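You operate a simulated robot arm through the tools that you are given. There is no shell and no other tool. Be economical: measure what you need, move in short steps, check, and stop when the job is done.

Carry out the task below with a simulated robot arm. There is one attempt and no reset: what you move stays moved.

## Task
Fetch the red sign from the bench and set it on the second shelf from the bottom of the blue rack. Put the orange gauge in the big tray. Stack the pot marked "WAX" from the top of the grey bench on top of the pot marked "paste". Turn the white dial to 40. Put the box that says "caps" from the long table on the top shelf of the orange rack and the box labelled "seals" on the bench. Put one of the blocks from the long table on top of the beige valves box. The order is free. Set down upright: red sign, orange gauge, box.

Only the result counts: the job must be done as asked and must still hold three seconds after the hand-in. Knocking over, shifting, dropping, spilling or breaking anything else fails it. Lids that push on must go on centred and level and be pressed home; caps that screw on are set level and turned clockwise until they are tight.

## Robot
A 7-joint arm with a three-finger gripper on a trunk, on a base that drives. Base frame: it is fixed to the floor where the robot stands at the start and does not move with it; the origin is under the middle of the robot, x ahead of it, y to its left, z up; the surface under the hand at the start is at about z = 86. Lengths are in cm, angles in rad, forces in N, time in s.
With the tool pointing down near the work surface it reaches from about 14 to 88 cm from the robot's upright axis, wherever it stands. Its first joint turns from -2.897 to 2.897 rad. Places, roughly: bench [70, 80, 90]; big tray (39x22x5 cm) [-220, 190, 80]; black pot, orange pot [100, 250, 100]; block [-225, 225, 75]; box, green box, seals box [-250, 200, 75]; orange gauge [75, 250, 25]; red sign [50, 0, 100]; second shelf of the blue rack [-200, 10, 60]; top shelf of the orange rack [-310, 10, 180]; valves box [-200, 200, 75]; white dial [70, 220, 90]. Payload 2.94 kg.
Tool frame: the origin (TCP) lies between the finger pads and is the grasp point; the fingertips stand 3 cm ahead of it; z points along the fingers, y is the line along which they close. The gripper opens to 13.2 cm. The gripper's body begins 10.7 cm behind the TCP.
Orientation is that of the tool frame in the base frame, as [roll, pitch, yaw] about the fixed x, y, z axes, in that order (R = Rz(yaw) Ry(pitch) Rx(roll)). With the fingers straight down and closing along the base's y, the tool's x points along the base's -x, its y along +y and its z along -z.

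## Interface
- The arm moves only by the tool apply_moves. Its argument "motion" is one flat list of numbers, 7 for each row, row after row: the finger opening in mm, from 0 to 132, then the shift along the tool's x, y, z in units of 50 mm (1.0 is 50 mm), then the turn, a rotation vector about the tool's x, y, z in units of 5 degrees (1.0 is 5 degrees). In form: [grip, dx, dy, dz, rx, ry, rz, grip, dx, dy, dz, rx, ry, rz, ...]. A call has 1 to 8 rows; each row shifts and turns the commanded pose from where the row before left it, along the tool's axes as they then stand. A call with a number of a shift or a turn outside -1 to 1 is refused whole. A row lasts 0.2 s, in which the tool goes at most 5 cm and 0.15 rad; a call with a longer step from one row to the next is refused whole, and so is a gripper value outside its range. A pose out of reach is approached as far as the arm can. The call stops where the force on the tool passes 40 N (or 10 N more than at its start, if that is more) or the arm is blocked; 0.2 s more then pass. The fingers move at their own pace and stop on an object; they squeeze with about 27 N. The grip force told is the motor's: it shows also when the fingers shut on nothing. Time passes only in rows, and 0.2 s behind the last, so rows that do not move let the fingers close. It gives the time, the measured TCP pose, the force on the tool (base axes), the opening and the grip force at its end, in the units of the frame above (readings bear some noise), with the torque about the TCP (base axes, N m) and any sound that the robot's microphone picked up.
- Cameras (640 x 400 px; columns grow to the right, rows downward): "scene" is now at [4.39, 17.44, 173.92]; the picture's right is [-0.20, -0.98, 0.00], its down [-0.76, 0.16, -0.63] and it looks along [0.61, -0.13, -0.78] (base axes); focal length 294 px, centre (320, 200). "wrist" rides on the gripper at [7.2, 0.3, -14.4] in the tool frame; the picture's right is [-0.04, 1.00, 0.00], its down [-0.88, -0.04, -0.48] and it looks along [-0.47, -0.02, 0.88] (tool axes); focal length 256 px, centre (320, 200). There is no depth. A picture from a camera that has moved, and an enlarged one, comes with that camera's place and axes in the base frame and with its lens.
- grab_frame(camera): a new picture of that camera. The clock stands still meanwhile.
- move_column(by): slides the trunk up (or, below 0, down) by that many cm; the arm and the scene camera ride with it, the base frame stays. It gives what a move gives, with no picture.
- steer(legs): drives the robot by 1 to 6 legs, each [ahead, left, turn to the left] in cm, cm and rad, along the robot's own axes; the way and the turn of a leg run together, so that a leg with both is an arc; at most 150 cm and 3.142 rad a leg. The arm and the cameras ride along, it lands a little off, and it stops where it bumps. It gives what a move gives.
- pan_tilt(pan, tilt): turns the head with the scene camera to pan (to the left, within 2.496 rad either way) and tilt (down, from -0.506 to 1.204), counted from straight ahead of the robot. It gives what a move gives.
- enlarge(camera, box): a new picture of the part [left, top, right, bottom] of that camera's present view, enlarged. The clock stands still meanwhile.
- job_done(): hands the job in; it is judged then, once.

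Work in short steps. Places have to be worked out from the pictures, the camera data and where the tool is seen: move nearer, look again, correct. Check each grasp and each placing, and mend what went wrong. You have 196 turns and 174 pictures in all, those below and enlarged ones among them. Open the gripper and draw the arm clear of the work before you hand the job in, unless the task says otherwise; then end with one line.

The tools are called after "Emit:" as a command line: name --argument value ..., lists and objects as JSON in quotes. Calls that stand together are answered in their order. apply_moves: Moves the arm, as the interface text tells. Its arguments: {"type":"object","properties":{"motion":{"type":"array"}},"required":["motion"]} The other tools are called the same way: move_column (by) slides the trunk up or down; steer (legs) drives the base; pan_tilt (pan, tilt) turns the head that bears the scene camera; grab_frame (camera) takes a picture; enlarge (camera, box) takes an enlarged picture of a part of a camera's view; job_done () hands the job in.

At the start:

```text
clock: 0.0
eef_pos: [47.17, 27.9, 110.76]
tcp_rot: [-3.141, 0.0, -3.141]
force: [0.3, -0.4, -0.2]
torque: [0.0, -0.01, 0.02]
gripper_width: 13.19
finger_force: 0.0
trunk travel left (down, up): [-25.0, 29.0]
robot x, y, heading: [-0.12, -0.56, 0.0]
head pan, tilt: [-0.204, 0.894]
```

scene: 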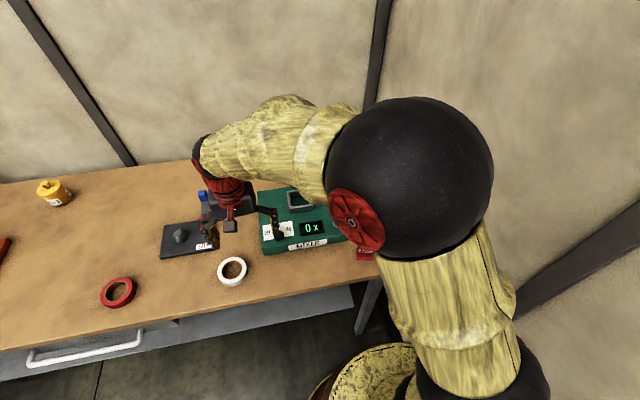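
wrist: 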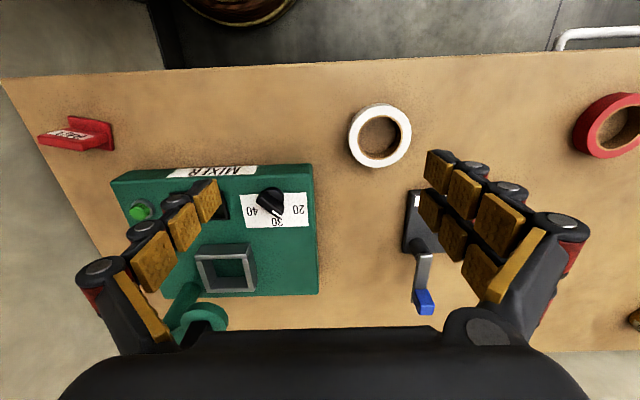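

The sign is near the right end of the bench; I start by surveying the surroundings with the scene camera.

Emit:
enlarge --camera "wrist" --box '[0, 80, 200, 205]'

Emit:
pan_tilt --pan 1.3 --tilt 0.45

```text
3.20 times, centred on (100, 142) of wrist
camera zoom: at [39.92, 28.1, 125.04], right [0.04, 1.0, 0.0], down [0.88, -0.04, 0.48], along [0.47, -0.02, -0.88], focal length 819 px, centre (1024, 384)
```

zoom: 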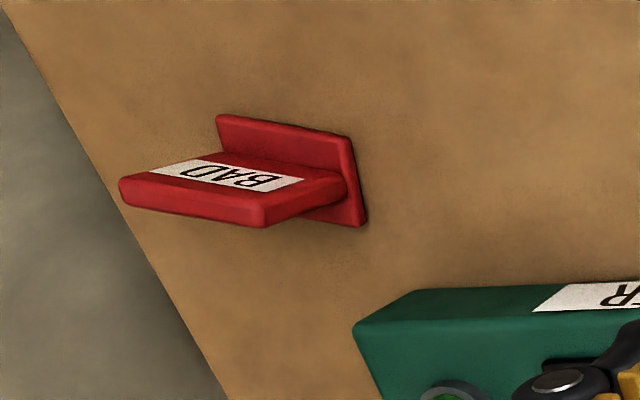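

```text
clock: 1.6
eef_pos: [47.01, 27.9, 110.62]
tcp_rot: [-3.14, 0.0, 3.14]
force: [0.1, 0.4, 0.1]
torque: [-0.02, 0.02, 0.02]
gripper_width: 13.2
finger_force: 0.1
trunk travel left (down, up): [-25.0, 29.0]
robot x, y, heading: [-0.34, -0.07, 0.001]
head pan, tilt: [1.3, 0.45]
```

The sign lies tipped over with its base plate on edge, so it must be rotated when placed. I keep surveying.

Emit:
grab_frame --camera "scene"

Emit:
pan_tilt --pan 2.3 --tilt 0.35

Emit:
grab_frame --camera "scene"

Emit:
pan_tilt --pan -2.45 --tilt 0.35

Emit:
grab_frame --camera "scene"

```text
170 pictures are left
camera scene: at [-0.58, 27.83, 177.69], right [0.96, -0.27, 0.0], down [-0.12, -0.42, -0.9], along [0.24, 0.87, -0.44], focal length 294 px, centre (320, 200)
```

scene: 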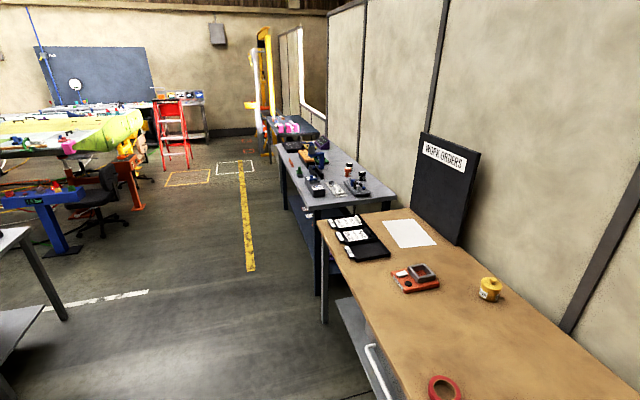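

```text
clock: 2.9
eef_pos: [47.15, 27.83, 110.59]
tcp_rot: [3.142, 0.002, 3.141]
force: [0.0, -0.2, 0.3]
torque: [0.04, 0.01, 0.01]
gripper_width: 13.19
finger_force: 0.0
trunk travel left (down, up): [-25.0, 29.0]
robot x, y, heading: [-0.13, 0.09, 0.003]
head pan, tilt: [2.3, 0.351]
```

```text
169 pictures are left
camera scene: at [-9.24, 25.92, 178.62], right [0.75, 0.67, 0.0], down [0.23, -0.26, -0.94], along [-0.63, 0.7, -0.34], focal length 294 px, centre (320, 200)
```

scene: 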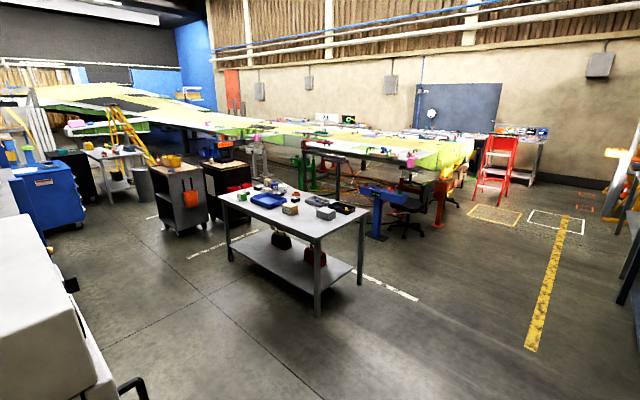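

```text
clock: 6.6
eef_pos: [47.05, 27.88, 110.62]
tcp_rot: [3.14, 0.001, -3.141]
force: [0.4, -0.7, -0.1]
torque: [0.02, 0.01, -0.02]
gripper_width: 13.23
finger_force: 0.1
trunk travel left (down, up): [-25.0, 29.0]
robot x, y, heading: [-0.04, 0.04, 0.001]
head pan, tilt: [-2.45, 0.351]
```

```text
168 pictures are left
camera scene: at [-10.21, 13.03, 178.62], right [-0.64, 0.77, 0.0], down [0.26, 0.22, -0.94], along [-0.72, -0.6, -0.34], focal length 294 px, centre (320, 200)
```

scene: 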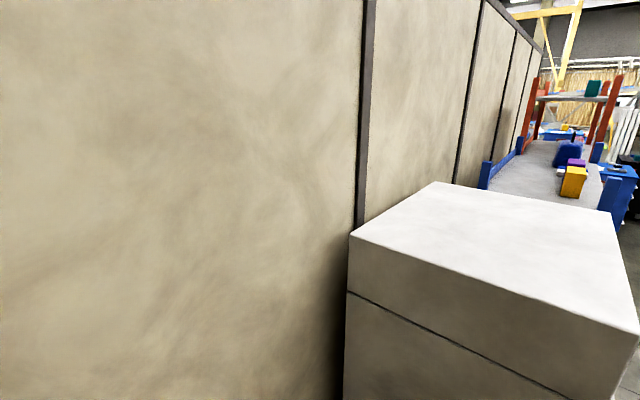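

Bench, grey bench, long table and blue rack are located roughly. First the sign: I move the hand over toward it at height and look from the wrist camera.

Emit:
apply_moves --motion '[132, 0, -1, 0, 0, 0, 0, 132, 0, -1, 0, 0, 0, 0, 132, 0, -1, 0, 0, 0, 0, 132, 0, -1, 0, 0, 0, 0, 132, 0, -1, 0, 0, 0, 0, 132, 0, -1, 0, 0, 0, 0, 132, 0, -0.6, 0, 0, 0, 0]'

Emit:
grab_frame --camera "wrist"

Emit:
pan_tilt --pan -0.1 --tilt 0.9

Emit:
grab_frame --camera "scene"

```text
clock: 8.2
eef_pos: [47.16, -5.03, 110.69]
tcp_rot: [-3.141, 0.001, 3.141]
force: [0.5, -0.3, 0.4]
torque: [-0.01, -0.01, -0.01]
gripper_width: 13.2
finger_force: 0.0
trunk travel left (down, up): [-25.0, 29.0]
robot x, y, heading: [0.23, 0.09, -0.002]
head pan, tilt: [-2.45, 0.351]
```

```text
167 pictures are left
camera wrist: at [39.95, -4.76, 125.06], right [0.04, 1.0, 0.0], down [0.88, -0.04, 0.48], along [0.47, -0.02, -0.88], focal length 256 px, centre (320, 200)
```

wrist: 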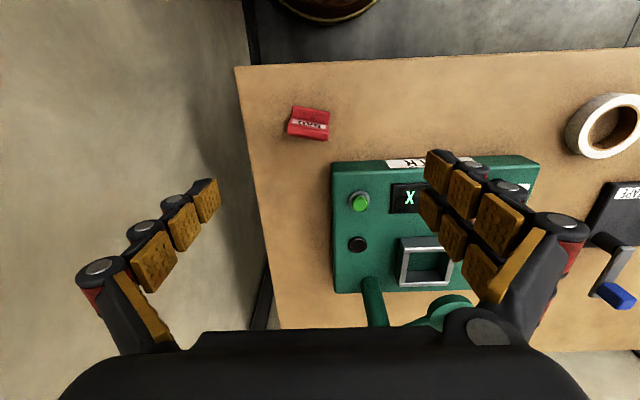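

```text
clock: 10.4
eef_pos: [47.07, -4.86, 110.65]
tcp_rot: [3.141, 0.001, 3.141]
force: [0.4, -0.3, 0.6]
torque: [-0.03, -0.01, 0.02]
gripper_width: 13.22
finger_force: 0.1
trunk travel left (down, up): [-25.0, 29.0]
robot x, y, heading: [0.12, 0.05, 0.006]
head pan, tilt: [-0.099, 0.901]
```

```text
166 pictures are left
camera scene: at [4.47, 18.19, 173.87], right [-0.1, -0.99, 0.0], down [-0.78, 0.08, -0.62], along [0.62, -0.06, -0.78], focal length 294 px, centre (320, 200)
```

scene: 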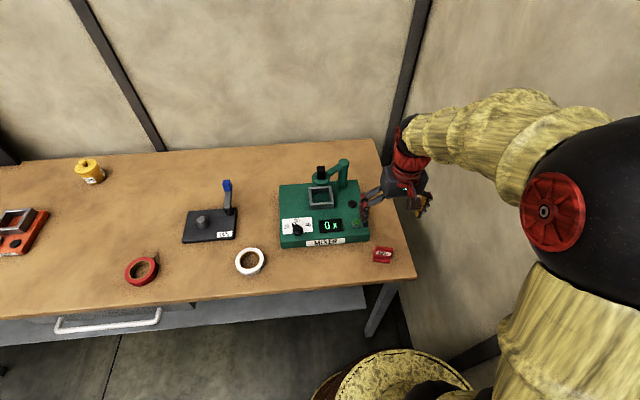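

The sign is now nearly straight below; I zoom in for its shape and orientation.

Emit:
enlarge --camera "wrist" --box '[260, 85, 360, 148]'

Emit:
enlarge --camera "scene" --box '[350, 230, 414, 270]'

```text
6.35 times, centred on (310, 116) of wrist
camera zoom: at [39.97, -4.68, 125.07], right [0.04, 1.0, 0.0], down [0.88, -0.04, 0.48], along [0.47, -0.02, -0.88], focal length 1625 px, centre (384, 730)
```

zoom: 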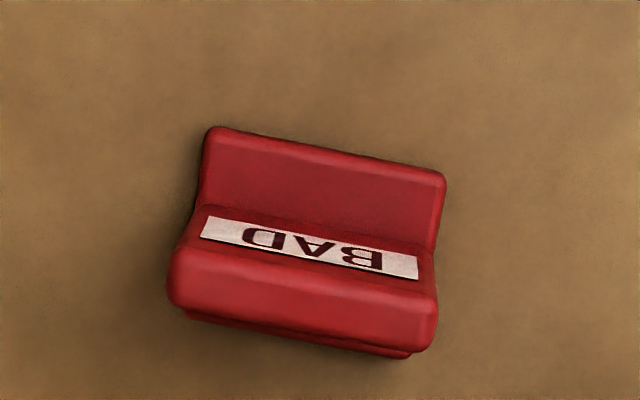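

```text
10.00 times, centred on (382, 250) of scene
camera zoom: at [4.47, 18.19, 173.87], right [-0.1, -0.99, 0.0], down [-0.78, 0.08, -0.62], along [0.62, -0.06, -0.78], focal length 2938 px, centre (-300, -300)
```

zoom: 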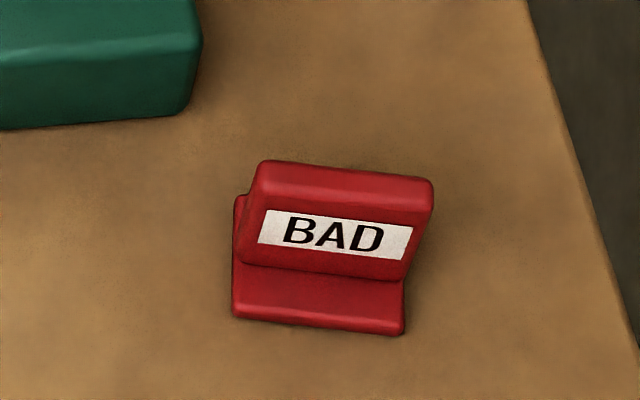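

The zoom shows the sign standing upright, facing the robot, at about (48, -6.7), top z≈91.5, turned ~14° clockwise. I'll grasp it by its sides with a tilted (mostly level) tool so it fits under a shelf; first I back the base off and turn/tilt the hand.

Emit:
steer --legs '[[-22, 0, 0]]'

Emit:
apply_moves --motion '[132, 0, 0, 0, 0, 0, 1, 132, 0, 0, 0, 0, 0, 1, 132, 0, 0, 0, 0, 0, 0.8, 132, 0, 0, 0, 0, -1, 0, 132, 0, 0, 0, 0, -1, 0, 132, 0, 0, 0, 0, -1, 0, 132, 0, 0, 0, 0, -1, 0, 132, 0, 0, 0, 0, -1, 0]'

Emit:
apply_moves --motion '[132, 0, 0, 0, 0, -1, 0, 132, 0, 0, 0, 0, -1, 0, 132, 0, 0, 0, 0, -1, 0, 132, 0, 0, 0, 0, -1, 0, 132, 0, 0, 0, 0, -1, 0, 132, 0, 0, 0, 0, -1, 0]'

Emit:
grab_frame --camera "wrist"

Emit:
grab_frame --camera "scene"

```text
clock: 12.1
eef_pos: [25.17, -4.73, 110.77]
tcp_rot: [3.141, 0.001, -3.138]
force: [0.1, -0.4, 0.0]
torque: [0.0, -0.01, -0.02]
gripper_width: 13.2
finger_force: 0.0
trunk travel left (down, up): [-25.0, 29.0]
robot x, y, heading: [-22.01, 0.05, 0.011]
head pan, tilt: [-0.099, 0.901]
```

```text
clock: 13.9
eef_pos: [25.06, -4.7, 110.71]
tcp_rot: [-3.141, 0.435, 2.903]
force: [0.6, 0.0, -0.3]
torque: [0.01, -0.01, 0.02]
gripper_width: 13.19
finger_force: 0.0
trunk travel left (down, up): [-25.0, 29.0]
robot x, y, heading: [-22.25, 0.13, 0.003]
head pan, tilt: [-0.099, 0.901]
```

```text
clock: 15.3
eef_pos: [25.1, -4.83, 110.58]
tcp_rot: [3.139, 0.963, 2.901]
force: [0.2, 0.3, 0.4]
torque: [-0.01, 0.03, -0.01]
gripper_width: 13.16
finger_force: 0.1
trunk travel left (down, up): [-25.0, 29.0]
robot x, y, heading: [-21.93, 0.59, 0.005]
head pan, tilt: [-0.099, 0.901]
```

```text
163 pictures are left
camera wrist: at [9.76, -0.74, 112.96], right [0.26, 0.96, 0.04], down [0.1, -0.06, 0.99], along [0.96, -0.26, -0.11], focal length 256 px, centre (320, 200)
```

wrist: 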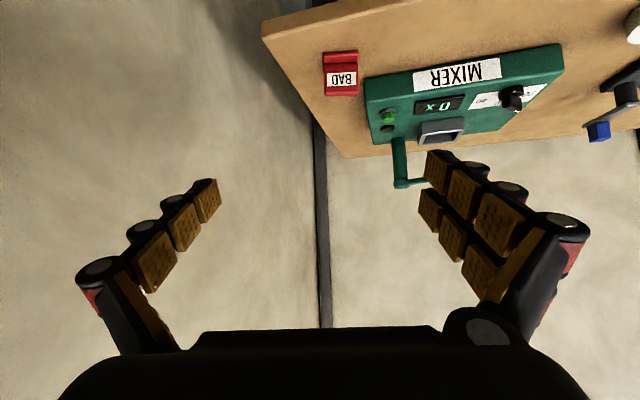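

```text
162 pictures are left
camera scene: at [-17.72, 18.16, 173.87], right [-0.09, -1.0, 0.0], down [-0.78, 0.07, -0.62], along [0.62, -0.06, -0.78], focal length 294 px, centre (320, 200)
```

scene: 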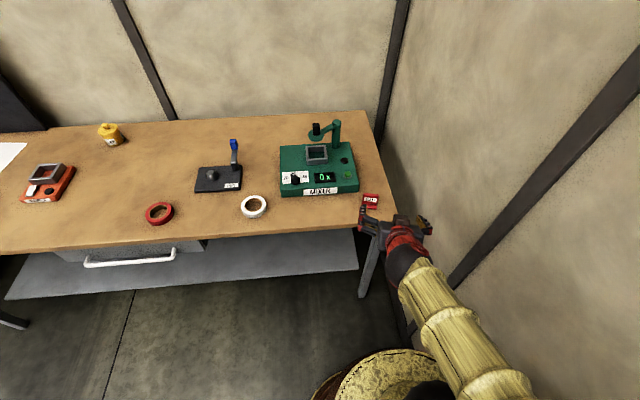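

Tool is tilted to 35° below horizontal. The mixer is close to the sign's left, so I narrow the opening to 85 mm and go to a pre-grasp point about 8 cm before the sign.

Emit:
apply_moves --motion '[85, 0.18, 0.14, 0.86, 0, 0, 0, 85, 0.18, 0.14, 0.86, 0, 0, 0, 85, 0.18, 0.14, 0.86, 0, 0, 0, 85, 0.18, 0.14, 0.86, 0, 0, 0, 85, 0.18, 0.14, 0.86, 0, 0, 0]'

Emit:
grab_frame --camera "wrist"

```text
clock: 16.5
eef_pos: [40.66, -4.86, 94.72]
tcp_rot: [-3.141, 0.96, 2.902]
force: [0.0, -0.2, -0.5]
torque: [0.0, 0.06, -0.03]
gripper_width: 8.48
finger_force: 0.1
trunk travel left (down, up): [-25.0, 29.0]
robot x, y, heading: [-21.9, 0.0, 0.005]
head pan, tilt: [-0.099, 0.901]
```

```text
161 pictures are left
camera wrist: at [25.25, -0.97, 97.06], right [0.26, 0.96, 0.04], down [0.1, -0.06, 0.99], along [0.96, -0.25, -0.11], focal length 256 px, centre (320, 200)
```

wrist: 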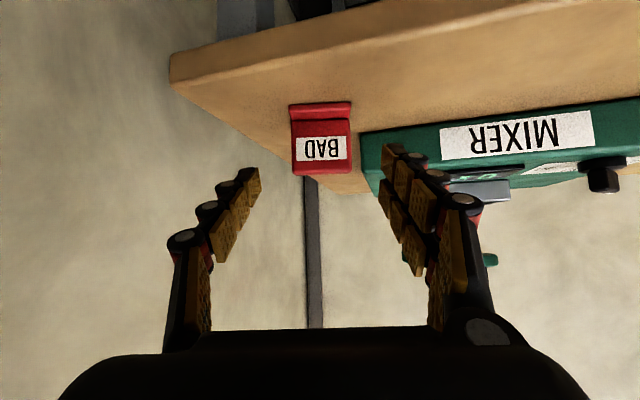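

The sign sits centred between the fingers. I advance 8 cm along the tool axis and then close.

Emit:
apply_moves --motion '[85, 0, 0, 0.55, 0, 0, 0, 85, 0, 0, 0.55, 0, 0, 0, 85, 0, 0, 0.5, 0, 0, 0]'

Emit:
grab_frame --camera "wrist"

```text
clock: 17.3
eef_pos: [46.83, -6.51, 90.22]
tcp_rot: [-3.141, 0.959, 2.903]
force: [-0.2, -0.4, 0.3]
torque: [-0.01, 0.03, 0.04]
gripper_width: 8.49
finger_force: 0.0
trunk travel left (down, up): [-25.0, 29.0]
robot x, y, heading: [-22.0, -0.07, 0.009]
head pan, tilt: [-0.099, 0.901]
```

```text
160 pictures are left
camera wrist: at [31.56, -2.54, 92.4], right [0.26, 0.96, 0.04], down [0.1, -0.06, 0.99], along [0.96, -0.26, -0.12], focal length 256 px, centre (320, 200)
```

wrist: 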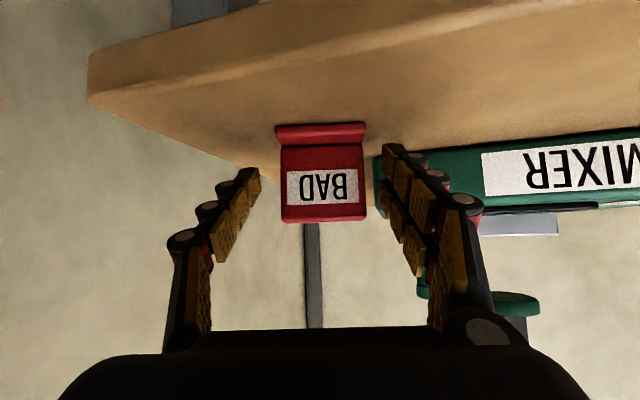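

The fingers straddle the sign. Close.

Emit:
apply_moves --motion '[40, 0, 0, 0, 0, 0, 0, 40, 0, 0, 0, 0, 0, 0, 40, 0, 0, 0, 0, 0, 0]'

Emit:
grab_frame --camera "wrist"

```text
clock: 18.1
eef_pos: [46.94, -6.43, 90.11]
tcp_rot: [-3.141, 0.96, 2.903]
force: [-0.6, 0.2, 1.0]
torque: [0.03, 0.0, 0.03]
gripper_width: 5.54
finger_force: 22.5
trunk travel left (down, up): [-25.0, 29.0]
robot x, y, heading: [-22.56, -0.09, 0.008]
head pan, tilt: [-0.099, 0.901]
```

```text
159 pictures are left
camera wrist: at [31.53, -2.52, 92.45], right [0.26, 0.96, 0.04], down [0.1, -0.06, 0.99], along [0.96, -0.26, -0.11], focal length 256 px, centre (320, 200)
```

wrist: 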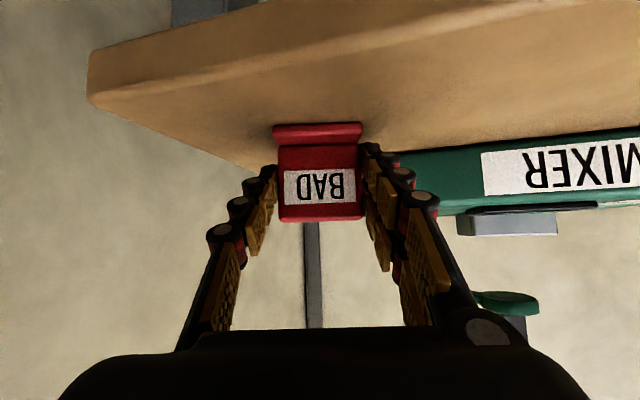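

Grip holds at 5.54 cm. Lift straight up 16 cm.

Emit:
apply_moves --motion '[40, -0.65, 0, -0.46, 0, 0, 0, 40, -0.65, 0, -0.46, 0, 0, 0, 40, -0.65, 0, -0.46, 0, 0, 0, 40, -0.65, 0, -0.46, 0, 0, 0, 40, 0, 0, -0.9, 0, 0, 0]'

Emit:
steer --legs '[[-25, 0, 0], [0, 60, 0]]'

Emit:
pan_tilt --pan 2.49 --tilt 0.5

Emit:
grab_frame --camera "scene"

Emit:
grab_frame --camera "wrist"

```text
clock: 19.3
eef_pos: [43.43, -5.75, 108.57]
tcp_rot: [3.141, 0.96, 2.901]
force: [1.2, -0.6, -0.8]
torque: [-0.02, -0.09, 0.03]
gripper_width: 5.49
finger_force: 26.6
trunk travel left (down, up): [-25.0, 29.0]
robot x, y, heading: [-22.11, -0.07, 0.005]
head pan, tilt: [-0.099, 0.901]
```

```text
clock: 21.0
eef_pos: [25.48, -5.44, 108.86]
tcp_rot: [3.141, 0.962, 2.907]
force: [-0.6, 0.9, 0.0]
torque: [0.02, 0.02, 0.03]
gripper_width: 5.47
finger_force: 27.1
trunk travel left (down, up): [-25.0, 29.0]
robot x, y, heading: [-39.6, -0.0, 0.011]
head pan, tilt: [-0.099, 0.901]
stopped in leg 1: the robot was blocked; the commanded pose is now the measured one
```

```text
clock: 23.3
eef_pos: [25.65, -5.43, 108.86]
tcp_rot: [3.141, 0.963, 2.906]
force: [0.5, 0.2, -0.4]
torque: [-0.02, -0.02, 0.03]
gripper_width: 5.48
finger_force: 27.2
trunk travel left (down, up): [-25.0, 29.0]
robot x, y, heading: [-39.94, 0.2, 0.007]
head pan, tilt: [2.491, 0.499]
```

```text
158 pictures are left
camera scene: at [-50.52, 24.25, 177.25], right [0.6, 0.8, 0.0], down [0.38, -0.29, -0.88], along [-0.7, 0.53, -0.48], focal length 294 px, centre (320, 200)
```

scene: 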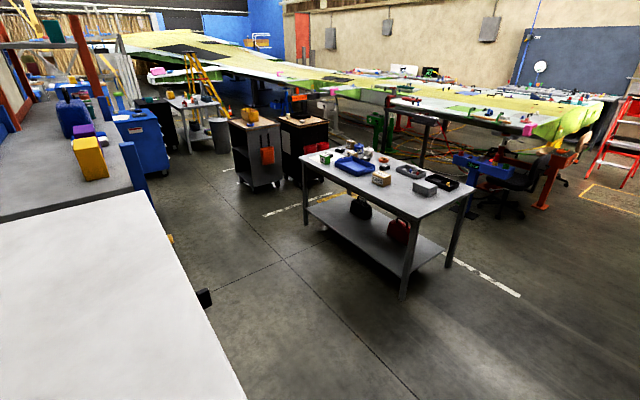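

```text
157 pictures are left
camera wrist: at [10.27, -1.51, 110.97], right [0.26, 0.97, 0.04], down [0.1, -0.06, 0.99], along [0.96, -0.25, -0.11], focal length 256 px, centre (320, 200)
```

wrist: 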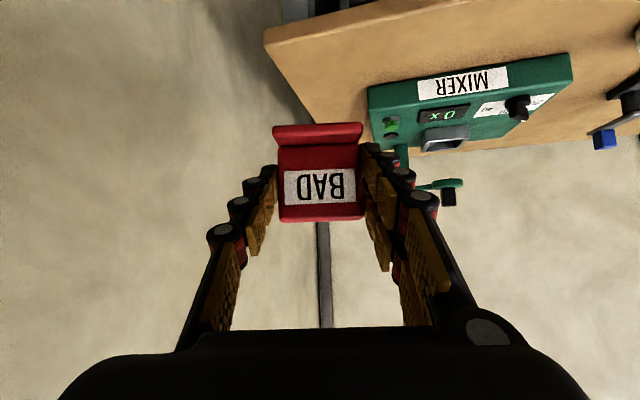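

The base touched the cabinet behind and stopped; sign held firmly. I drive left out into the aisle, turn around, and drive toward the blue rack, facing it from the aisle.

Emit:
steer --legs '[[5, 0, 0], [0, 105, 0], [0, 0, 3.14], [140, 0, 0]]'

Emit:
pan_tilt --pan 1.3 --tilt 0.6

Emit:
grab_frame --camera "scene"

```text
clock: 43.1
eef_pos: [-241.32, 116.73, 108.7]
tcp_rot: [3.141, 0.964, -0.274]
force: [0.4, 0.3, -1.3]
torque: [0.02, 0.0, 0.04]
gripper_width: 5.5
finger_force: 27.2
trunk travel left (down, up): [-25.0, 29.0]
robot x, y, heading: [-175.71, 108.9, 3.115]
head pan, tilt: [2.491, 0.499]
```

```text
clock: 44.5
eef_pos: [-241.38, 116.79, 108.68]
tcp_rot: [3.141, 0.964, -0.273]
force: [-0.6, -1.0, -1.0]
torque: [0.01, -0.01, 0.0]
gripper_width: 5.49
finger_force: 26.7
trunk travel left (down, up): [-25.0, 29.0]
robot x, y, heading: [-176.07, 109.22, 3.11]
head pan, tilt: [1.3, 0.6]
```

```text
156 pictures are left
camera scene: at [-176.15, 81.28, 176.34], right [-0.96, 0.29, 0.0], down [0.17, 0.54, -0.83], along [-0.24, -0.79, -0.56], focal length 294 px, centre (320, 200)
```

scene: 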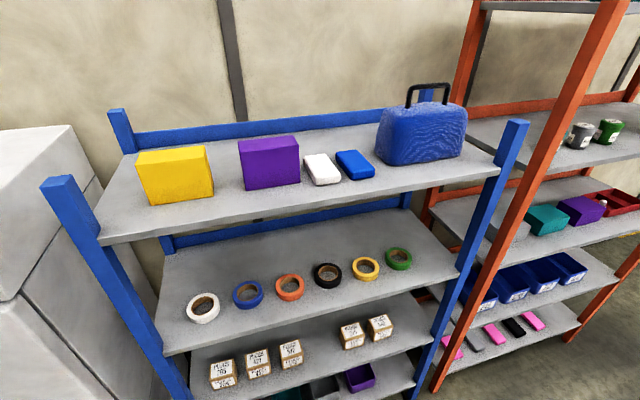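

The second shelf from the bottom (z≈60) carries the small cartons, with a gap in the middle near x≈-194. I drive ahead, turn to face the rack square with the tool, lower the trunk, and look.

Emit:
steer --legs '[[28, 0, 0], [0, 0, 1.84]]'

Emit:
move_column --by -20

Emit:
pan_tilt --pan -0.1 --tilt 0.7

Emit:
grab_frame --camera "scene"

Emit:
grab_frame --camera "wrist"

```text
clock: 50.8
eef_pos: [-193.54, 44.44, 108.62]
tcp_rot: [-3.141, 0.963, 1.565]
force: [-0.3, 0.2, -0.3]
torque: [0.01, 0.01, -0.02]
gripper_width: 5.51
finger_force: 26.3
trunk travel left (down, up): [-25.0, 29.0]
robot x, y, heading: [-203.82, 109.73, -1.334]
head pan, tilt: [1.3, 0.6]
```

```text
clock: 53.0
eef_pos: [-193.59, 44.5, 88.82]
tcp_rot: [3.14, 0.963, 1.564]
force: [0.5, 0.2, -0.6]
torque: [-0.02, -0.02, 0.03]
gripper_width: 5.48
finger_force: 27.0
trunk travel left (down, up): [-5.0, 49.0]
robot x, y, heading: [-203.51, 109.55, -1.336]
head pan, tilt: [1.3, 0.6]
```

```text
clock: 54.5
eef_pos: [-193.55, 44.49, 88.69]
tcp_rot: [3.141, 0.964, 1.566]
force: [-1.0, -0.2, 0.2]
torque: [0.01, 0.05, 0.02]
gripper_width: 5.47
finger_force: 26.9
trunk travel left (down, up): [-5.0, 49.0]
robot x, y, heading: [-203.23, 109.59, -1.327]
head pan, tilt: [-0.099, 0.7]
```

```text
155 pictures are left
camera scene: at [-184.48, 108.58, 155.48], right [-0.99, -0.14, 0.0], down [-0.09, 0.64, -0.76], along [0.11, -0.76, -0.64], focal length 294 px, centre (320, 200)
```

scene: 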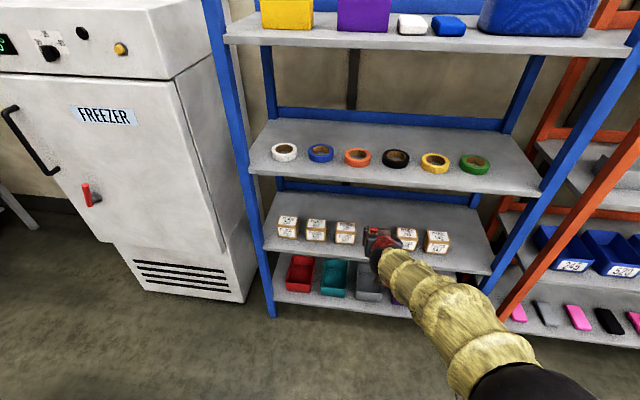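

```text
154 pictures are left
camera wrist: at [-193.17, 60.34, 90.97], right [1.0, -0.03, 0.04], down [-0.04, -0.11, 0.99], along [-0.02, -0.99, -0.11], focal length 256 px, centre (320, 200)
```

wrist: 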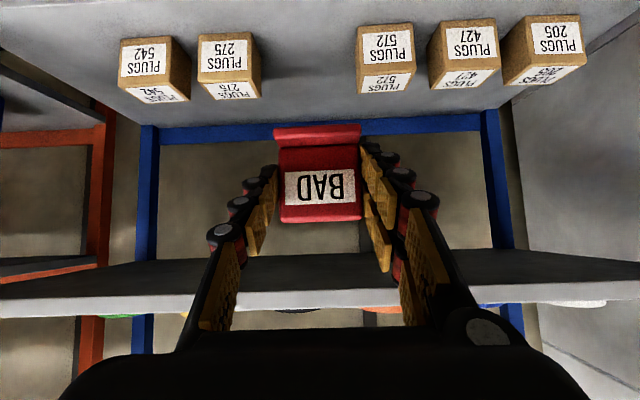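

Good view: gap between cartons is about 14 cm, centre x≈-194.4. I lower the arm 10 cm first, then drive the base forward so the sign goes between the shelves.

Emit:
apply_moves --motion '[40, 0.82, 0, 0.57, 0, 0, 0, 40, 0.82, 0, 0.57, 0, 0, 0]'

Emit:
steer --legs '[[14.4, -4.4, 0]]'

Emit:
grab_frame --camera "wrist"

Emit:
grab_frame --camera "scene"

```text
clock: 55.1
eef_pos: [-193.57, 44.47, 79.02]
tcp_rot: [3.14, 0.964, 1.565]
force: [-0.8, -0.6, -0.1]
torque: [0.13, 0.03, 0.03]
gripper_width: 5.47
finger_force: 26.8
trunk travel left (down, up): [-5.0, 49.0]
robot x, y, heading: [-203.63, 109.68, -1.332]
head pan, tilt: [-0.099, 0.7]
```

```text
clock: 56.5
eef_pos: [-194.36, 29.4, 78.78]
tcp_rot: [-3.141, 0.964, 1.567]
force: [0.3, 1.2, 0.0]
torque: [0.02, -0.03, 0.03]
gripper_width: 5.45
finger_force: 27.0
trunk travel left (down, up): [-5.0, 49.0]
robot x, y, heading: [-203.86, 94.19, -1.325]
head pan, tilt: [-0.099, 0.7]
```

```text
153 pictures are left
camera wrist: at [-193.93, 45.28, 81.08], right [1.0, -0.03, 0.04], down [-0.04, -0.11, 0.99], along [-0.02, -0.99, -0.11], focal length 256 px, centre (320, 200)
```

wrist: 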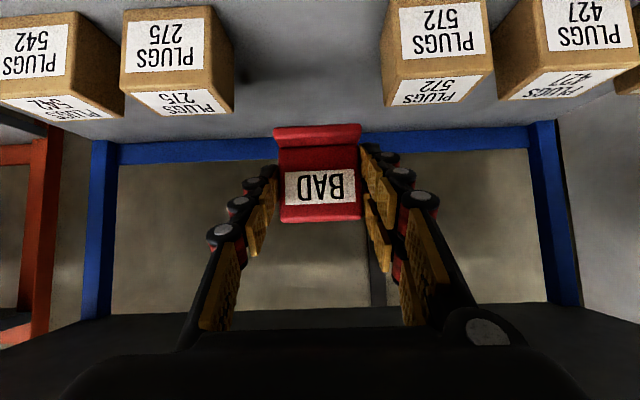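

```text
152 pictures are left
camera scene: at [-185.31, 93.52, 155.48], right [-0.99, -0.14, 0.0], down [-0.09, 0.64, -0.77], along [0.11, -0.76, -0.64], focal length 294 px, centre (320, 200)
```

scene: 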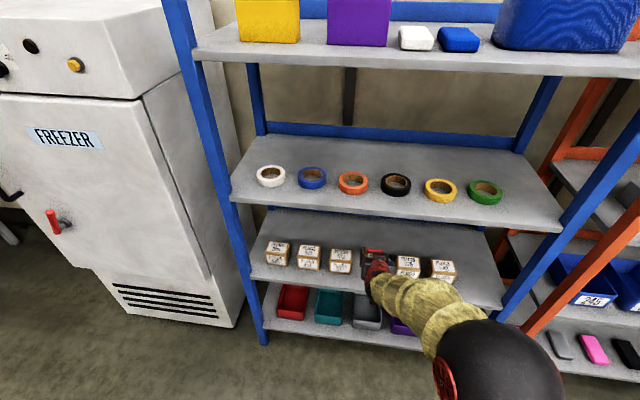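

Gap centre is x≈-195; shelf surface looks like z≈62. I go in and down to about 3 cm above contact.

Emit:
apply_moves --motion '[40, 0.314, -0.04, 0.656, 0, 0, 0, 40, 0.314, -0.04, 0.656, 0, 0, 0, 40, 0.314, -0.04, 0.656, 0, 0, 0]'

Emit:
grab_frame --camera "wrist"

```text
clock: 57.3
eef_pos: [-195.19, 23.98, 69.17]
tcp_rot: [-3.14, 0.965, 1.567]
force: [-0.4, -0.9, -0.4]
torque: [0.03, -0.01, 0.01]
gripper_width: 5.49
finger_force: 27.3
trunk travel left (down, up): [-5.0, 49.0]
robot x, y, heading: [-204.42, 94.32, -1.322]
head pan, tilt: [-0.099, 0.7]
```

```text
151 pictures are left
camera wrist: at [-194.71, 39.85, 71.48], right [1.0, -0.03, 0.04], down [-0.04, -0.11, 0.99], along [-0.02, -0.99, -0.11], focal length 256 px, centre (320, 200)
```

wrist: 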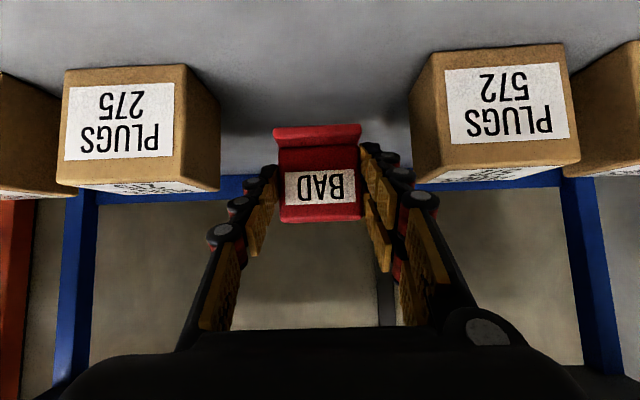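

Shelf triangulates to z≈61, so about 4 cm to go. Lower 3 cm and check.

Emit:
apply_moves --motion '[40, 0.164, 0, 0.114, 0, 0, 0, 40, 0.164, 0, 0.114, 0, 0, 0, 40, 0.164, 0, 0.114, 0, 0, 0]'

Emit:
grab_frame --camera "wrist"

```text
clock: 58.1
eef_pos: [-194.89, 23.93, 66.2]
tcp_rot: [3.139, 0.965, 1.57]
force: [-0.2, -0.1, -0.3]
torque: [0.0, 0.03, -0.02]
gripper_width: 5.48
finger_force: 27.1
trunk travel left (down, up): [-5.0, 49.0]
robot x, y, heading: [-204.09, 94.86, -1.327]
head pan, tilt: [-0.099, 0.7]
```

```text
150 pictures are left
camera wrist: at [-194.51, 39.85, 68.54], right [1.0, -0.03, 0.04], down [-0.04, -0.11, 0.99], along [-0.02, -0.99, -0.11], focal length 256 px, centre (320, 200)
```

wrist: 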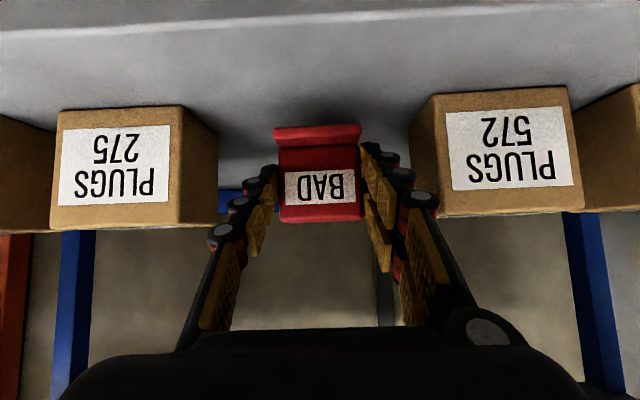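

About 1 cm remains. Lower 0.6 and read force, then repeat in 0.2–0.3 cm steps.

Emit:
apply_moves --motion '[40, 0.05, 0, 0.034, 0, 0, 0, 40, 0.05, 0, 0.034, 0, 0, 0]'

Emit:
apply_moves --motion '[40, 0.05, 0, 0.034, 0, 0, 0]'

Emit:
grab_frame --camera "wrist"

```text
clock: 58.7
eef_pos: [-194.85, 24.06, 65.62]
tcp_rot: [3.14, 0.963, 1.566]
force: [-0.2, -1.0, -0.7]
torque: [0.02, 0.0, 0.0]
gripper_width: 5.48
finger_force: 27.1
trunk travel left (down, up): [-5.0, 49.0]
robot x, y, heading: [-204.15, 94.72, -1.33]
head pan, tilt: [-0.099, 0.7]
```

```text
clock: 59.1
eef_pos: [-194.96, 24.03, 65.37]
tcp_rot: [-3.141, 0.963, 1.567]
force: [0.2, 0.3, -0.5]
torque: [0.02, 0.02, 0.01]
gripper_width: 5.48
finger_force: 26.8
trunk travel left (down, up): [-5.0, 49.0]
robot x, y, heading: [-204.45, 94.76, -1.331]
head pan, tilt: [-0.099, 0.7]
```

```text
149 pictures are left
camera wrist: at [-194.58, 39.9, 67.6], right [1.0, -0.03, 0.04], down [-0.04, -0.11, 0.99], along [-0.02, -0.99, -0.11], focal length 256 px, centre (320, 200)
```

wrist: 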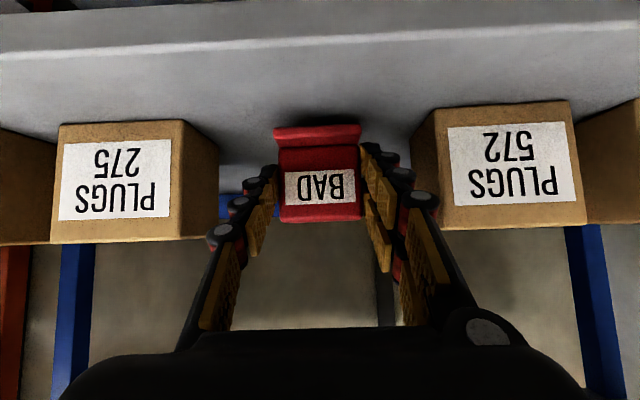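

Row comparison suggests ~0.5 cm left; continue in small steps.

Emit:
apply_moves --motion '[40, 0.05, 0, 0.034, 0, 0, 0]'

Emit:
apply_moves --motion '[40, 0.033, 0, 0.023, 0, 0, 0]'

Emit:
apply_moves --motion '[40, 0.025, 0, 0.017, 0, 0, 0]'

```text
clock: 59.5
eef_pos: [-194.88, 24.03, 65.08]
tcp_rot: [3.141, 0.962, 1.57]
force: [-0.3, 0.5, 0.3]
torque: [0.04, -0.02, 0.0]
gripper_width: 5.47
finger_force: 27.3
trunk travel left (down, up): [-5.0, 49.0]
robot x, y, heading: [-204.14, 94.4, -1.33]
head pan, tilt: [-0.099, 0.7]
```

```text
clock: 59.9
eef_pos: [-194.8, 24.02, 65.02]
tcp_rot: [3.141, 0.96, 1.572]
force: [0.7, -0.7, -0.3]
torque: [0.0, 0.0, 0.03]
gripper_width: 5.49
finger_force: 26.6
trunk travel left (down, up): [-5.0, 49.0]
robot x, y, heading: [-203.8, 94.57, -1.329]
head pan, tilt: [-0.099, 0.7]
```

```text
clock: 60.3
eef_pos: [-194.87, 24.07, 64.67]
tcp_rot: [-3.141, 0.963, 1.568]
force: [0.1, -0.4, -0.7]
torque: [0.0, -0.03, -0.02]
gripper_width: 5.5
finger_force: 26.9
trunk travel left (down, up): [-5.0, 49.0]
robot x, y, heading: [-204.16, 94.31, -1.324]
head pan, tilt: [-0.099, 0.7]
```

Emit:
apply_moves --motion '[40, 0.033, 0, 0.023, 0, 0, 0]'

Emit:
apply_moves --motion '[40, 0.033, 0, 0.023, 0, 0, 0]'

Emit:
apply_moves --motion '[40, 0.033, 0, 0.023, 0, 0, 0]'

Emit:
enlarge --camera "wrist" --box '[230, 80, 400, 186]'

```text
clock: 60.7
eef_pos: [-194.88, 24.07, 64.5]
tcp_rot: [3.141, 0.963, 1.568]
force: [0.6, 0.2, -1.3]
torque: [0.02, -0.04, -0.01]
gripper_width: 5.47
finger_force: 27.2
trunk travel left (down, up): [-5.0, 49.0]
robot x, y, heading: [-204.29, 94.52, -1.328]
head pan, tilt: [-0.099, 0.7]
```

```text
clock: 61.1
eef_pos: [-194.91, 24.13, 64.36]
tcp_rot: [-3.141, 0.964, 1.569]
force: [-1.4, 0.1, 0.1]
torque: [0.02, 0.01, -0.02]
gripper_width: 5.48
finger_force: 26.7
trunk travel left (down, up): [-5.0, 49.0]
robot x, y, heading: [-204.23, 94.5, -1.329]
head pan, tilt: [-0.099, 0.7]
```

```text
clock: 61.5
eef_pos: [-194.86, 24.01, 64.13]
tcp_rot: [-3.141, 0.965, 1.567]
force: [0.1, -0.5, 0.9]
torque: [0.05, -0.03, 0.03]
gripper_width: 5.52
finger_force: 27.0
trunk travel left (down, up): [-5.0, 49.0]
robot x, y, heading: [-204.32, 94.38, -1.325]
head pan, tilt: [-0.099, 0.7]
```

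```text
3.76 times, centred on (315, 133) of wrist
camera zoom: at [-194.54, 39.9, 66.42], right [1.0, -0.03, 0.04], down [-0.04, -0.11, 0.99], along [-0.02, -0.99, -0.11], focal length 964 px, centre (339, 452)
```

zoom: 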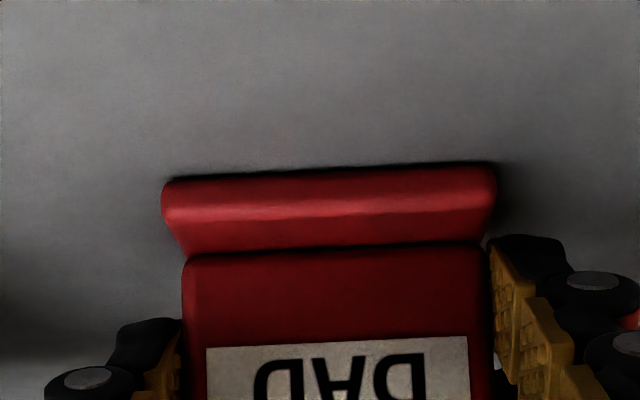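

Shadow is tight against the base now; a few more small steps.

Emit:
apply_moves --motion '[40, 0.033, 0, 0.023, 0, 0, 0]'

Emit:
apply_moves --motion '[40, 0.033, 0, 0.023, 0, 0, 0]'

```text
clock: 61.9
eef_pos: [-194.92, 23.88, 64.21]
tcp_rot: [3.141, 0.965, 1.568]
force: [-1.4, 2.5, 7.0]
torque: [0.13, -0.18, 0.02]
gripper_width: 5.47
finger_force: 27.0
trunk travel left (down, up): [-5.0, 49.0]
robot x, y, heading: [-204.12, 94.25, -1.331]
head pan, tilt: [-0.099, 0.7]
```

```text
clock: 62.3
eef_pos: [-194.88, 24.0, 64.19]
tcp_rot: [3.14, 0.968, 1.568]
force: [-2.9, 4.5, 17.0]
torque: [0.32, -0.12, 0.04]
gripper_width: 5.5
finger_force: 27.4
trunk travel left (down, up): [-5.0, 49.0]
robot x, y, heading: [-204.12, 94.52, -1.331]
head pan, tilt: [-0.099, 0.7]
```

Contact (17 N). I ease back 0.2 cm and open to 75 mm, then inspect.

Emit:
apply_moves --motion '[40, -0.033, 0, -0.023, 0, 0, 0, 75, 0, 0, 0, 0, 0, 0, 75, 0, 0, 0, 0, 0, 0]'

Emit:
apply_moves --motion '[75, 0, 0, -0.5, 0, 0, 0, 75, 0, 0, -0.6, 0, 0, 0, 75, 0, 0, -0.9, 0, 0, 0, 75, 0, 0, -0.9, 0, 0, 0]'

Emit:
grab_frame --camera "wrist"

```text
clock: 63.1
eef_pos: [-194.91, 24.03, 63.89]
tcp_rot: [3.141, 0.962, 1.568]
force: [-0.6, 0.7, 0.5]
torque: [0.02, -0.02, 0.0]
gripper_width: 7.48
finger_force: 0.1
trunk travel left (down, up): [-5.0, 49.0]
robot x, y, heading: [-204.21, 94.3, -1.326]
head pan, tilt: [-0.099, 0.7]
```

```text
clock: 64.1
eef_pos: [-194.92, 36.08, 72.35]
tcp_rot: [3.14, 0.961, 1.568]
force: [-0.2, 0.1, 0.1]
torque: [-0.03, 0.03, 0.02]
gripper_width: 7.5
finger_force: 0.1
trunk travel left (down, up): [-5.0, 49.0]
robot x, y, heading: [-203.8, 94.85, -1.333]
head pan, tilt: [-0.099, 0.7]
```

```text
147 pictures are left
camera wrist: at [-194.54, 52.01, 74.63], right [1.0, -0.03, 0.04], down [-0.04, -0.11, 0.99], along [-0.02, -0.99, -0.11], focal length 256 px, centre (320, 200)
```

wrist: 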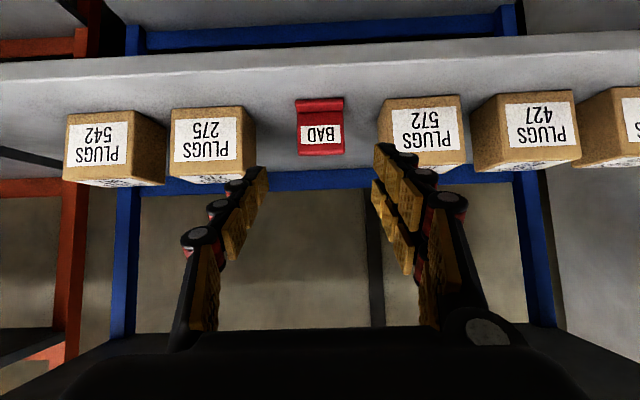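

The sign stands well on the shelf. Now I back out, raise the trunk, bring the tool to pointing down, and turn to the long table.

Emit:
steer --legs '[[-22, 0, 0]]'

Emit:
move_column --by 25

Emit:
apply_moves --motion '[132, -0.5, 0, -0.3, 0, 1, 0, 132, -0.5, 0, -0.3, 0, 1, 0, 132, -0.5, 0, -0.3, 0, 1, 0, 132, -0.5, 0, -0.3, 0, 1, 0, 132, 0, 0, 0, 0, 1, 0, 132, 0, 0, 0, 0, 1, 0, 132, 0, 0, 0, 0, 1, 0, 132, 0, 0, 0, 0, 1, 0]'

Emit:
apply_moves --motion '[132, 0, 0, 0, 0, 1, 0, 132, 0, 0, 0, 0, 1, 0, 132, 0, 0, 0, 0, 1, 0, 132, 0, 0, 0, 0, 0, -1, 132, 0, 0, 0, 0, 0, -1, 132, 0, 0, 0, 0, 0, -0.8]'

Emit:
steer --legs '[[0, 0, 2.9]]'

Emit:
pan_tilt --pan 0.0 --tilt 0.8

Emit:
grab_frame --camera "scene"

```text
clock: 65.8
eef_pos: [-200.22, 57.56, 72.38]
tcp_rot: [-3.141, 0.961, 1.568]
force: [0.1, 0.1, -0.8]
torque: [-0.01, -0.02, 0.0]
gripper_width: 7.49
finger_force: 0.0
trunk travel left (down, up): [-5.0, 49.0]
robot x, y, heading: [-209.42, 115.96, -1.332]
head pan, tilt: [-0.099, 0.7]
```

```text
clock: 68.4
eef_pos: [-200.24, 57.57, 97.21]
tcp_rot: [-3.142, 0.962, 1.567]
force: [0.0, 0.7, -0.2]
torque: [0.01, -0.01, -0.01]
gripper_width: 7.51
finger_force: 0.2
trunk travel left (down, up): [-30.0, 24.0]
robot x, y, heading: [-209.42, 115.42, -1.332]
head pan, tilt: [-0.099, 0.7]
```

```text
clock: 70.2
eef_pos: [-200.2, 55.34, 108.67]
tcp_rot: [-3.141, 0.262, 1.567]
force: [-0.7, 0.3, -0.1]
torque: [-0.03, 0.02, 0.03]
gripper_width: 13.19
finger_force: 0.1
trunk travel left (down, up): [-30.0, 24.0]
robot x, y, heading: [-209.67, 116.12, -1.332]
head pan, tilt: [-0.099, 0.7]
```

```text
clock: 71.6
eef_pos: [-200.15, 55.23, 108.81]
tcp_rot: [-3.141, 0.004, 1.813]
force: [0.5, 0.1, 0.4]
torque: [0.01, 0.0, 0.0]
gripper_width: 13.21
finger_force: 0.0
trunk travel left (down, up): [-30.0, 24.0]
robot x, y, heading: [-209.68, 115.99, -1.334]
head pan, tilt: [-0.099, 0.7]
```

```text
clock: 78.9
eef_pos: [-206.32, 177.2, 108.78]
tcp_rot: [-3.141, 0.003, -1.531]
force: [0.0, 0.1, 0.0]
torque: [0.02, 0.0, 0.01]
gripper_width: 13.19
finger_force: 0.1
trunk travel left (down, up): [-30.0, 24.0]
robot x, y, heading: [-209.77, 116.0, 1.611]
head pan, tilt: [-0.099, 0.7]
```

```text
clock: 79.5
eef_pos: [-206.44, 177.17, 108.69]
tcp_rot: [-3.14, 0.003, -1.53]
force: [-0.1, -0.2, 0.2]
torque: [0.03, 0.02, -0.02]
gripper_width: 13.21
finger_force: 0.0
trunk travel left (down, up): [-30.0, 24.0]
robot x, y, heading: [-209.59, 115.99, 1.616]
head pan, tilt: [0.0, 0.799]
```

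```text
146 pictures are left
camera scene: at [-228.73, 120.26, 179.66], right [1.0, 0.04, 0.0], down [0.03, -0.72, -0.7], along [-0.03, 0.7, -0.72], focal length 294 px, centre (320, 200)
```

scene: 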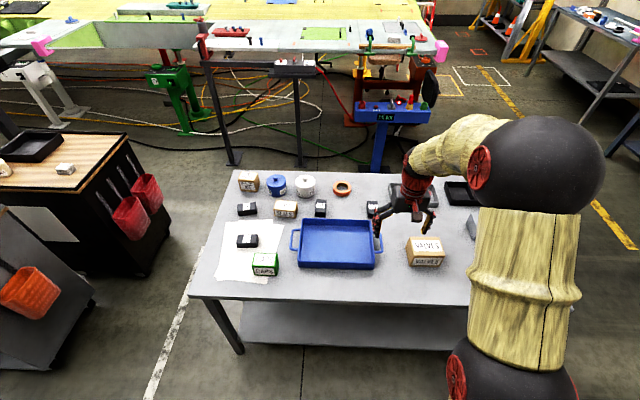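

Emit:
enlarge --camera "scene" --box '[220, 165, 380, 285]'

Emit:
enlarge --camera "scene" --box '[360, 165, 480, 275]'

Emit:
grab_frame --camera "wrist"

```text
3.33 times, centred on (300, 225) of scene
camera zoom: at [-228.73, 120.26, 179.66], right [1.0, 0.04, 0.0], down [0.03, -0.72, -0.7], along [-0.03, 0.7, -0.72], focal length 980 px, centre (387, 117)
```

zoom: 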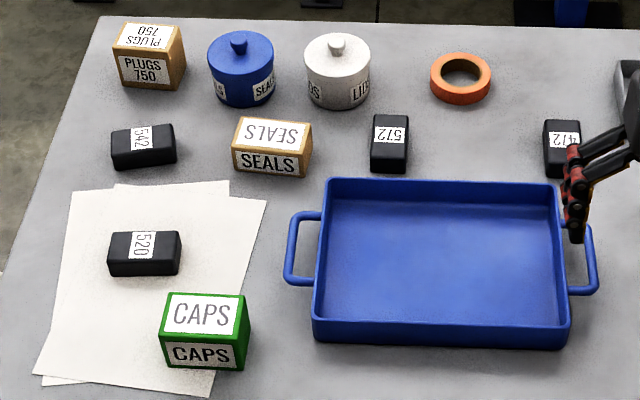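

```text
3.64 times, centred on (420, 220) of scene
camera zoom: at [-228.73, 120.26, 179.66], right [1.0, 0.04, 0.0], down [0.03, -0.72, -0.7], along [-0.03, 0.7, -0.72], focal length 1069 px, centre (-44, 127)
```

zoom: 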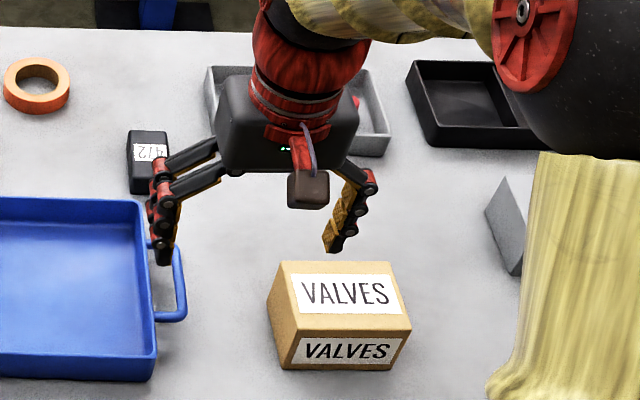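

```text
143 pictures are left
camera wrist: at [-206.4, 169.92, 123.09], right [-1.0, 0.0, 0.0], down [0.0, 0.88, 0.48], along [0.0, 0.48, -0.88], focal length 256 px, centre (320, 200)
```

wrist: 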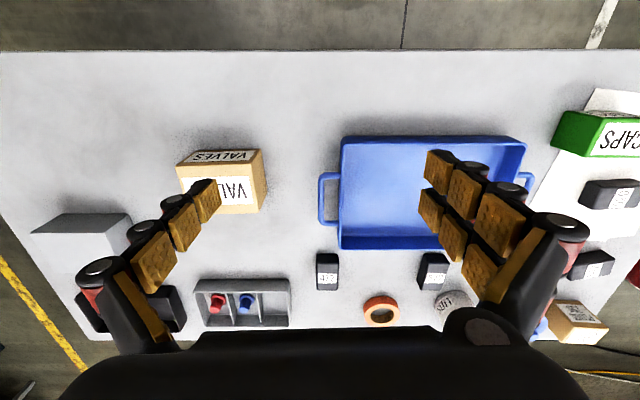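

Blocks are the black ones (412, 572, 542, 520); 412 is nearest the valves box at ≈(-208, 214). I drive 14 cm closer and move the hand over it to look.

Emit:
steer --legs '[[14, 0, -0.04]]'

Emit:
apply_moves --motion '[80, -0.9, 0, 0, 0, 0, 0, 80, -0.9, 0, 0, 0, 0, 0, 80, -0.9, 0, 0.2, 0, 0, 0, 80, 0, 0, 0.9, 0, 0, 0]'

Emit:
grab_frame --camera "wrist"

```text
clock: 80.9
eef_pos: [-204.29, 191.11, 108.76]
tcp_rot: [-3.141, 0.001, -1.569]
force: [0.2, 1.5, -0.4]
torque: [-0.03, -0.01, 0.03]
gripper_width: 13.2
finger_force: 0.1
trunk travel left (down, up): [-30.0, 24.0]
robot x, y, heading: [-209.78, 129.92, 1.573]
head pan, tilt: [0.0, 0.799]
```

```text
clock: 81.9
eef_pos: [-204.36, 204.52, 103.39]
tcp_rot: [3.141, 0.004, -1.569]
force: [-0.2, -0.3, -0.3]
torque: [-0.06, 0.01, 0.04]
gripper_width: 7.99
finger_force: 0.0
trunk travel left (down, up): [-30.0, 24.0]
robot x, y, heading: [-209.33, 129.69, 1.569]
head pan, tilt: [0.0, 0.799]
```

```text
142 pictures are left
camera wrist: at [-204.65, 197.28, 117.71], right [-1.0, 0.04, 0.0], down [0.04, 0.88, 0.48], along [0.02, 0.48, -0.88], focal length 256 px, centre (320, 200)
```

wrist: 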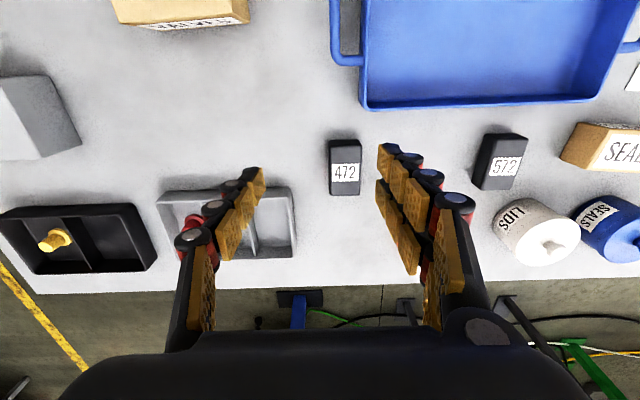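

Block "472" is at ≈(-208.1, 212.9). I descend to 84 above it, opening 60 mm.

Emit:
apply_moves --motion '[70, -0.32, 0.152, 0.78, 0, 0, 0, 70, -0.32, 0.152, 0.78, 0, 0, 0, 70, -0.32, 0.152, 0.78, 0, 0, 0, 70, -0.32, 0.152, 0.78, 0, 0, 0, 70, -0.32, 0.152, 0.7, 0, 0, 0]'

Emit:
grab_frame --camera "wrist"

```text
clock: 83.1
eef_pos: [-207.87, 212.79, 84.13]
tcp_rot: [3.141, 0.003, -1.569]
force: [0.0, 1.9, 0.6]
torque: [-0.08, 0.02, 0.01]
gripper_width: 7.0
finger_force: 0.0
trunk travel left (down, up): [-30.0, 24.0]
robot x, y, heading: [-209.89, 130.37, 1.572]
head pan, tilt: [0.0, 0.799]
```

```text
141 pictures are left
camera wrist: at [-208.25, 205.39, 98.42], right [-1.0, 0.04, 0.0], down [0.04, 0.88, 0.48], along [0.02, 0.48, -0.88], focal length 256 px, centre (320, 200)
```

wrist: 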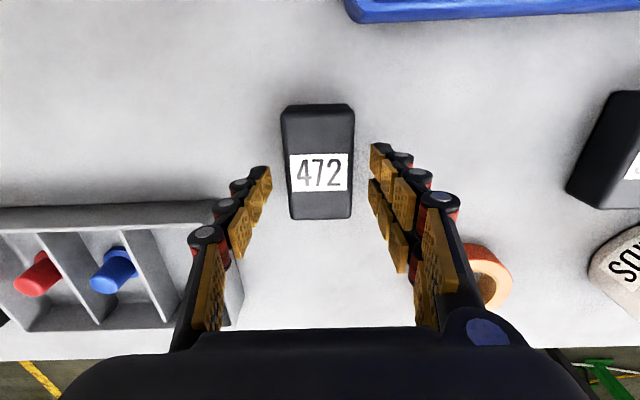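

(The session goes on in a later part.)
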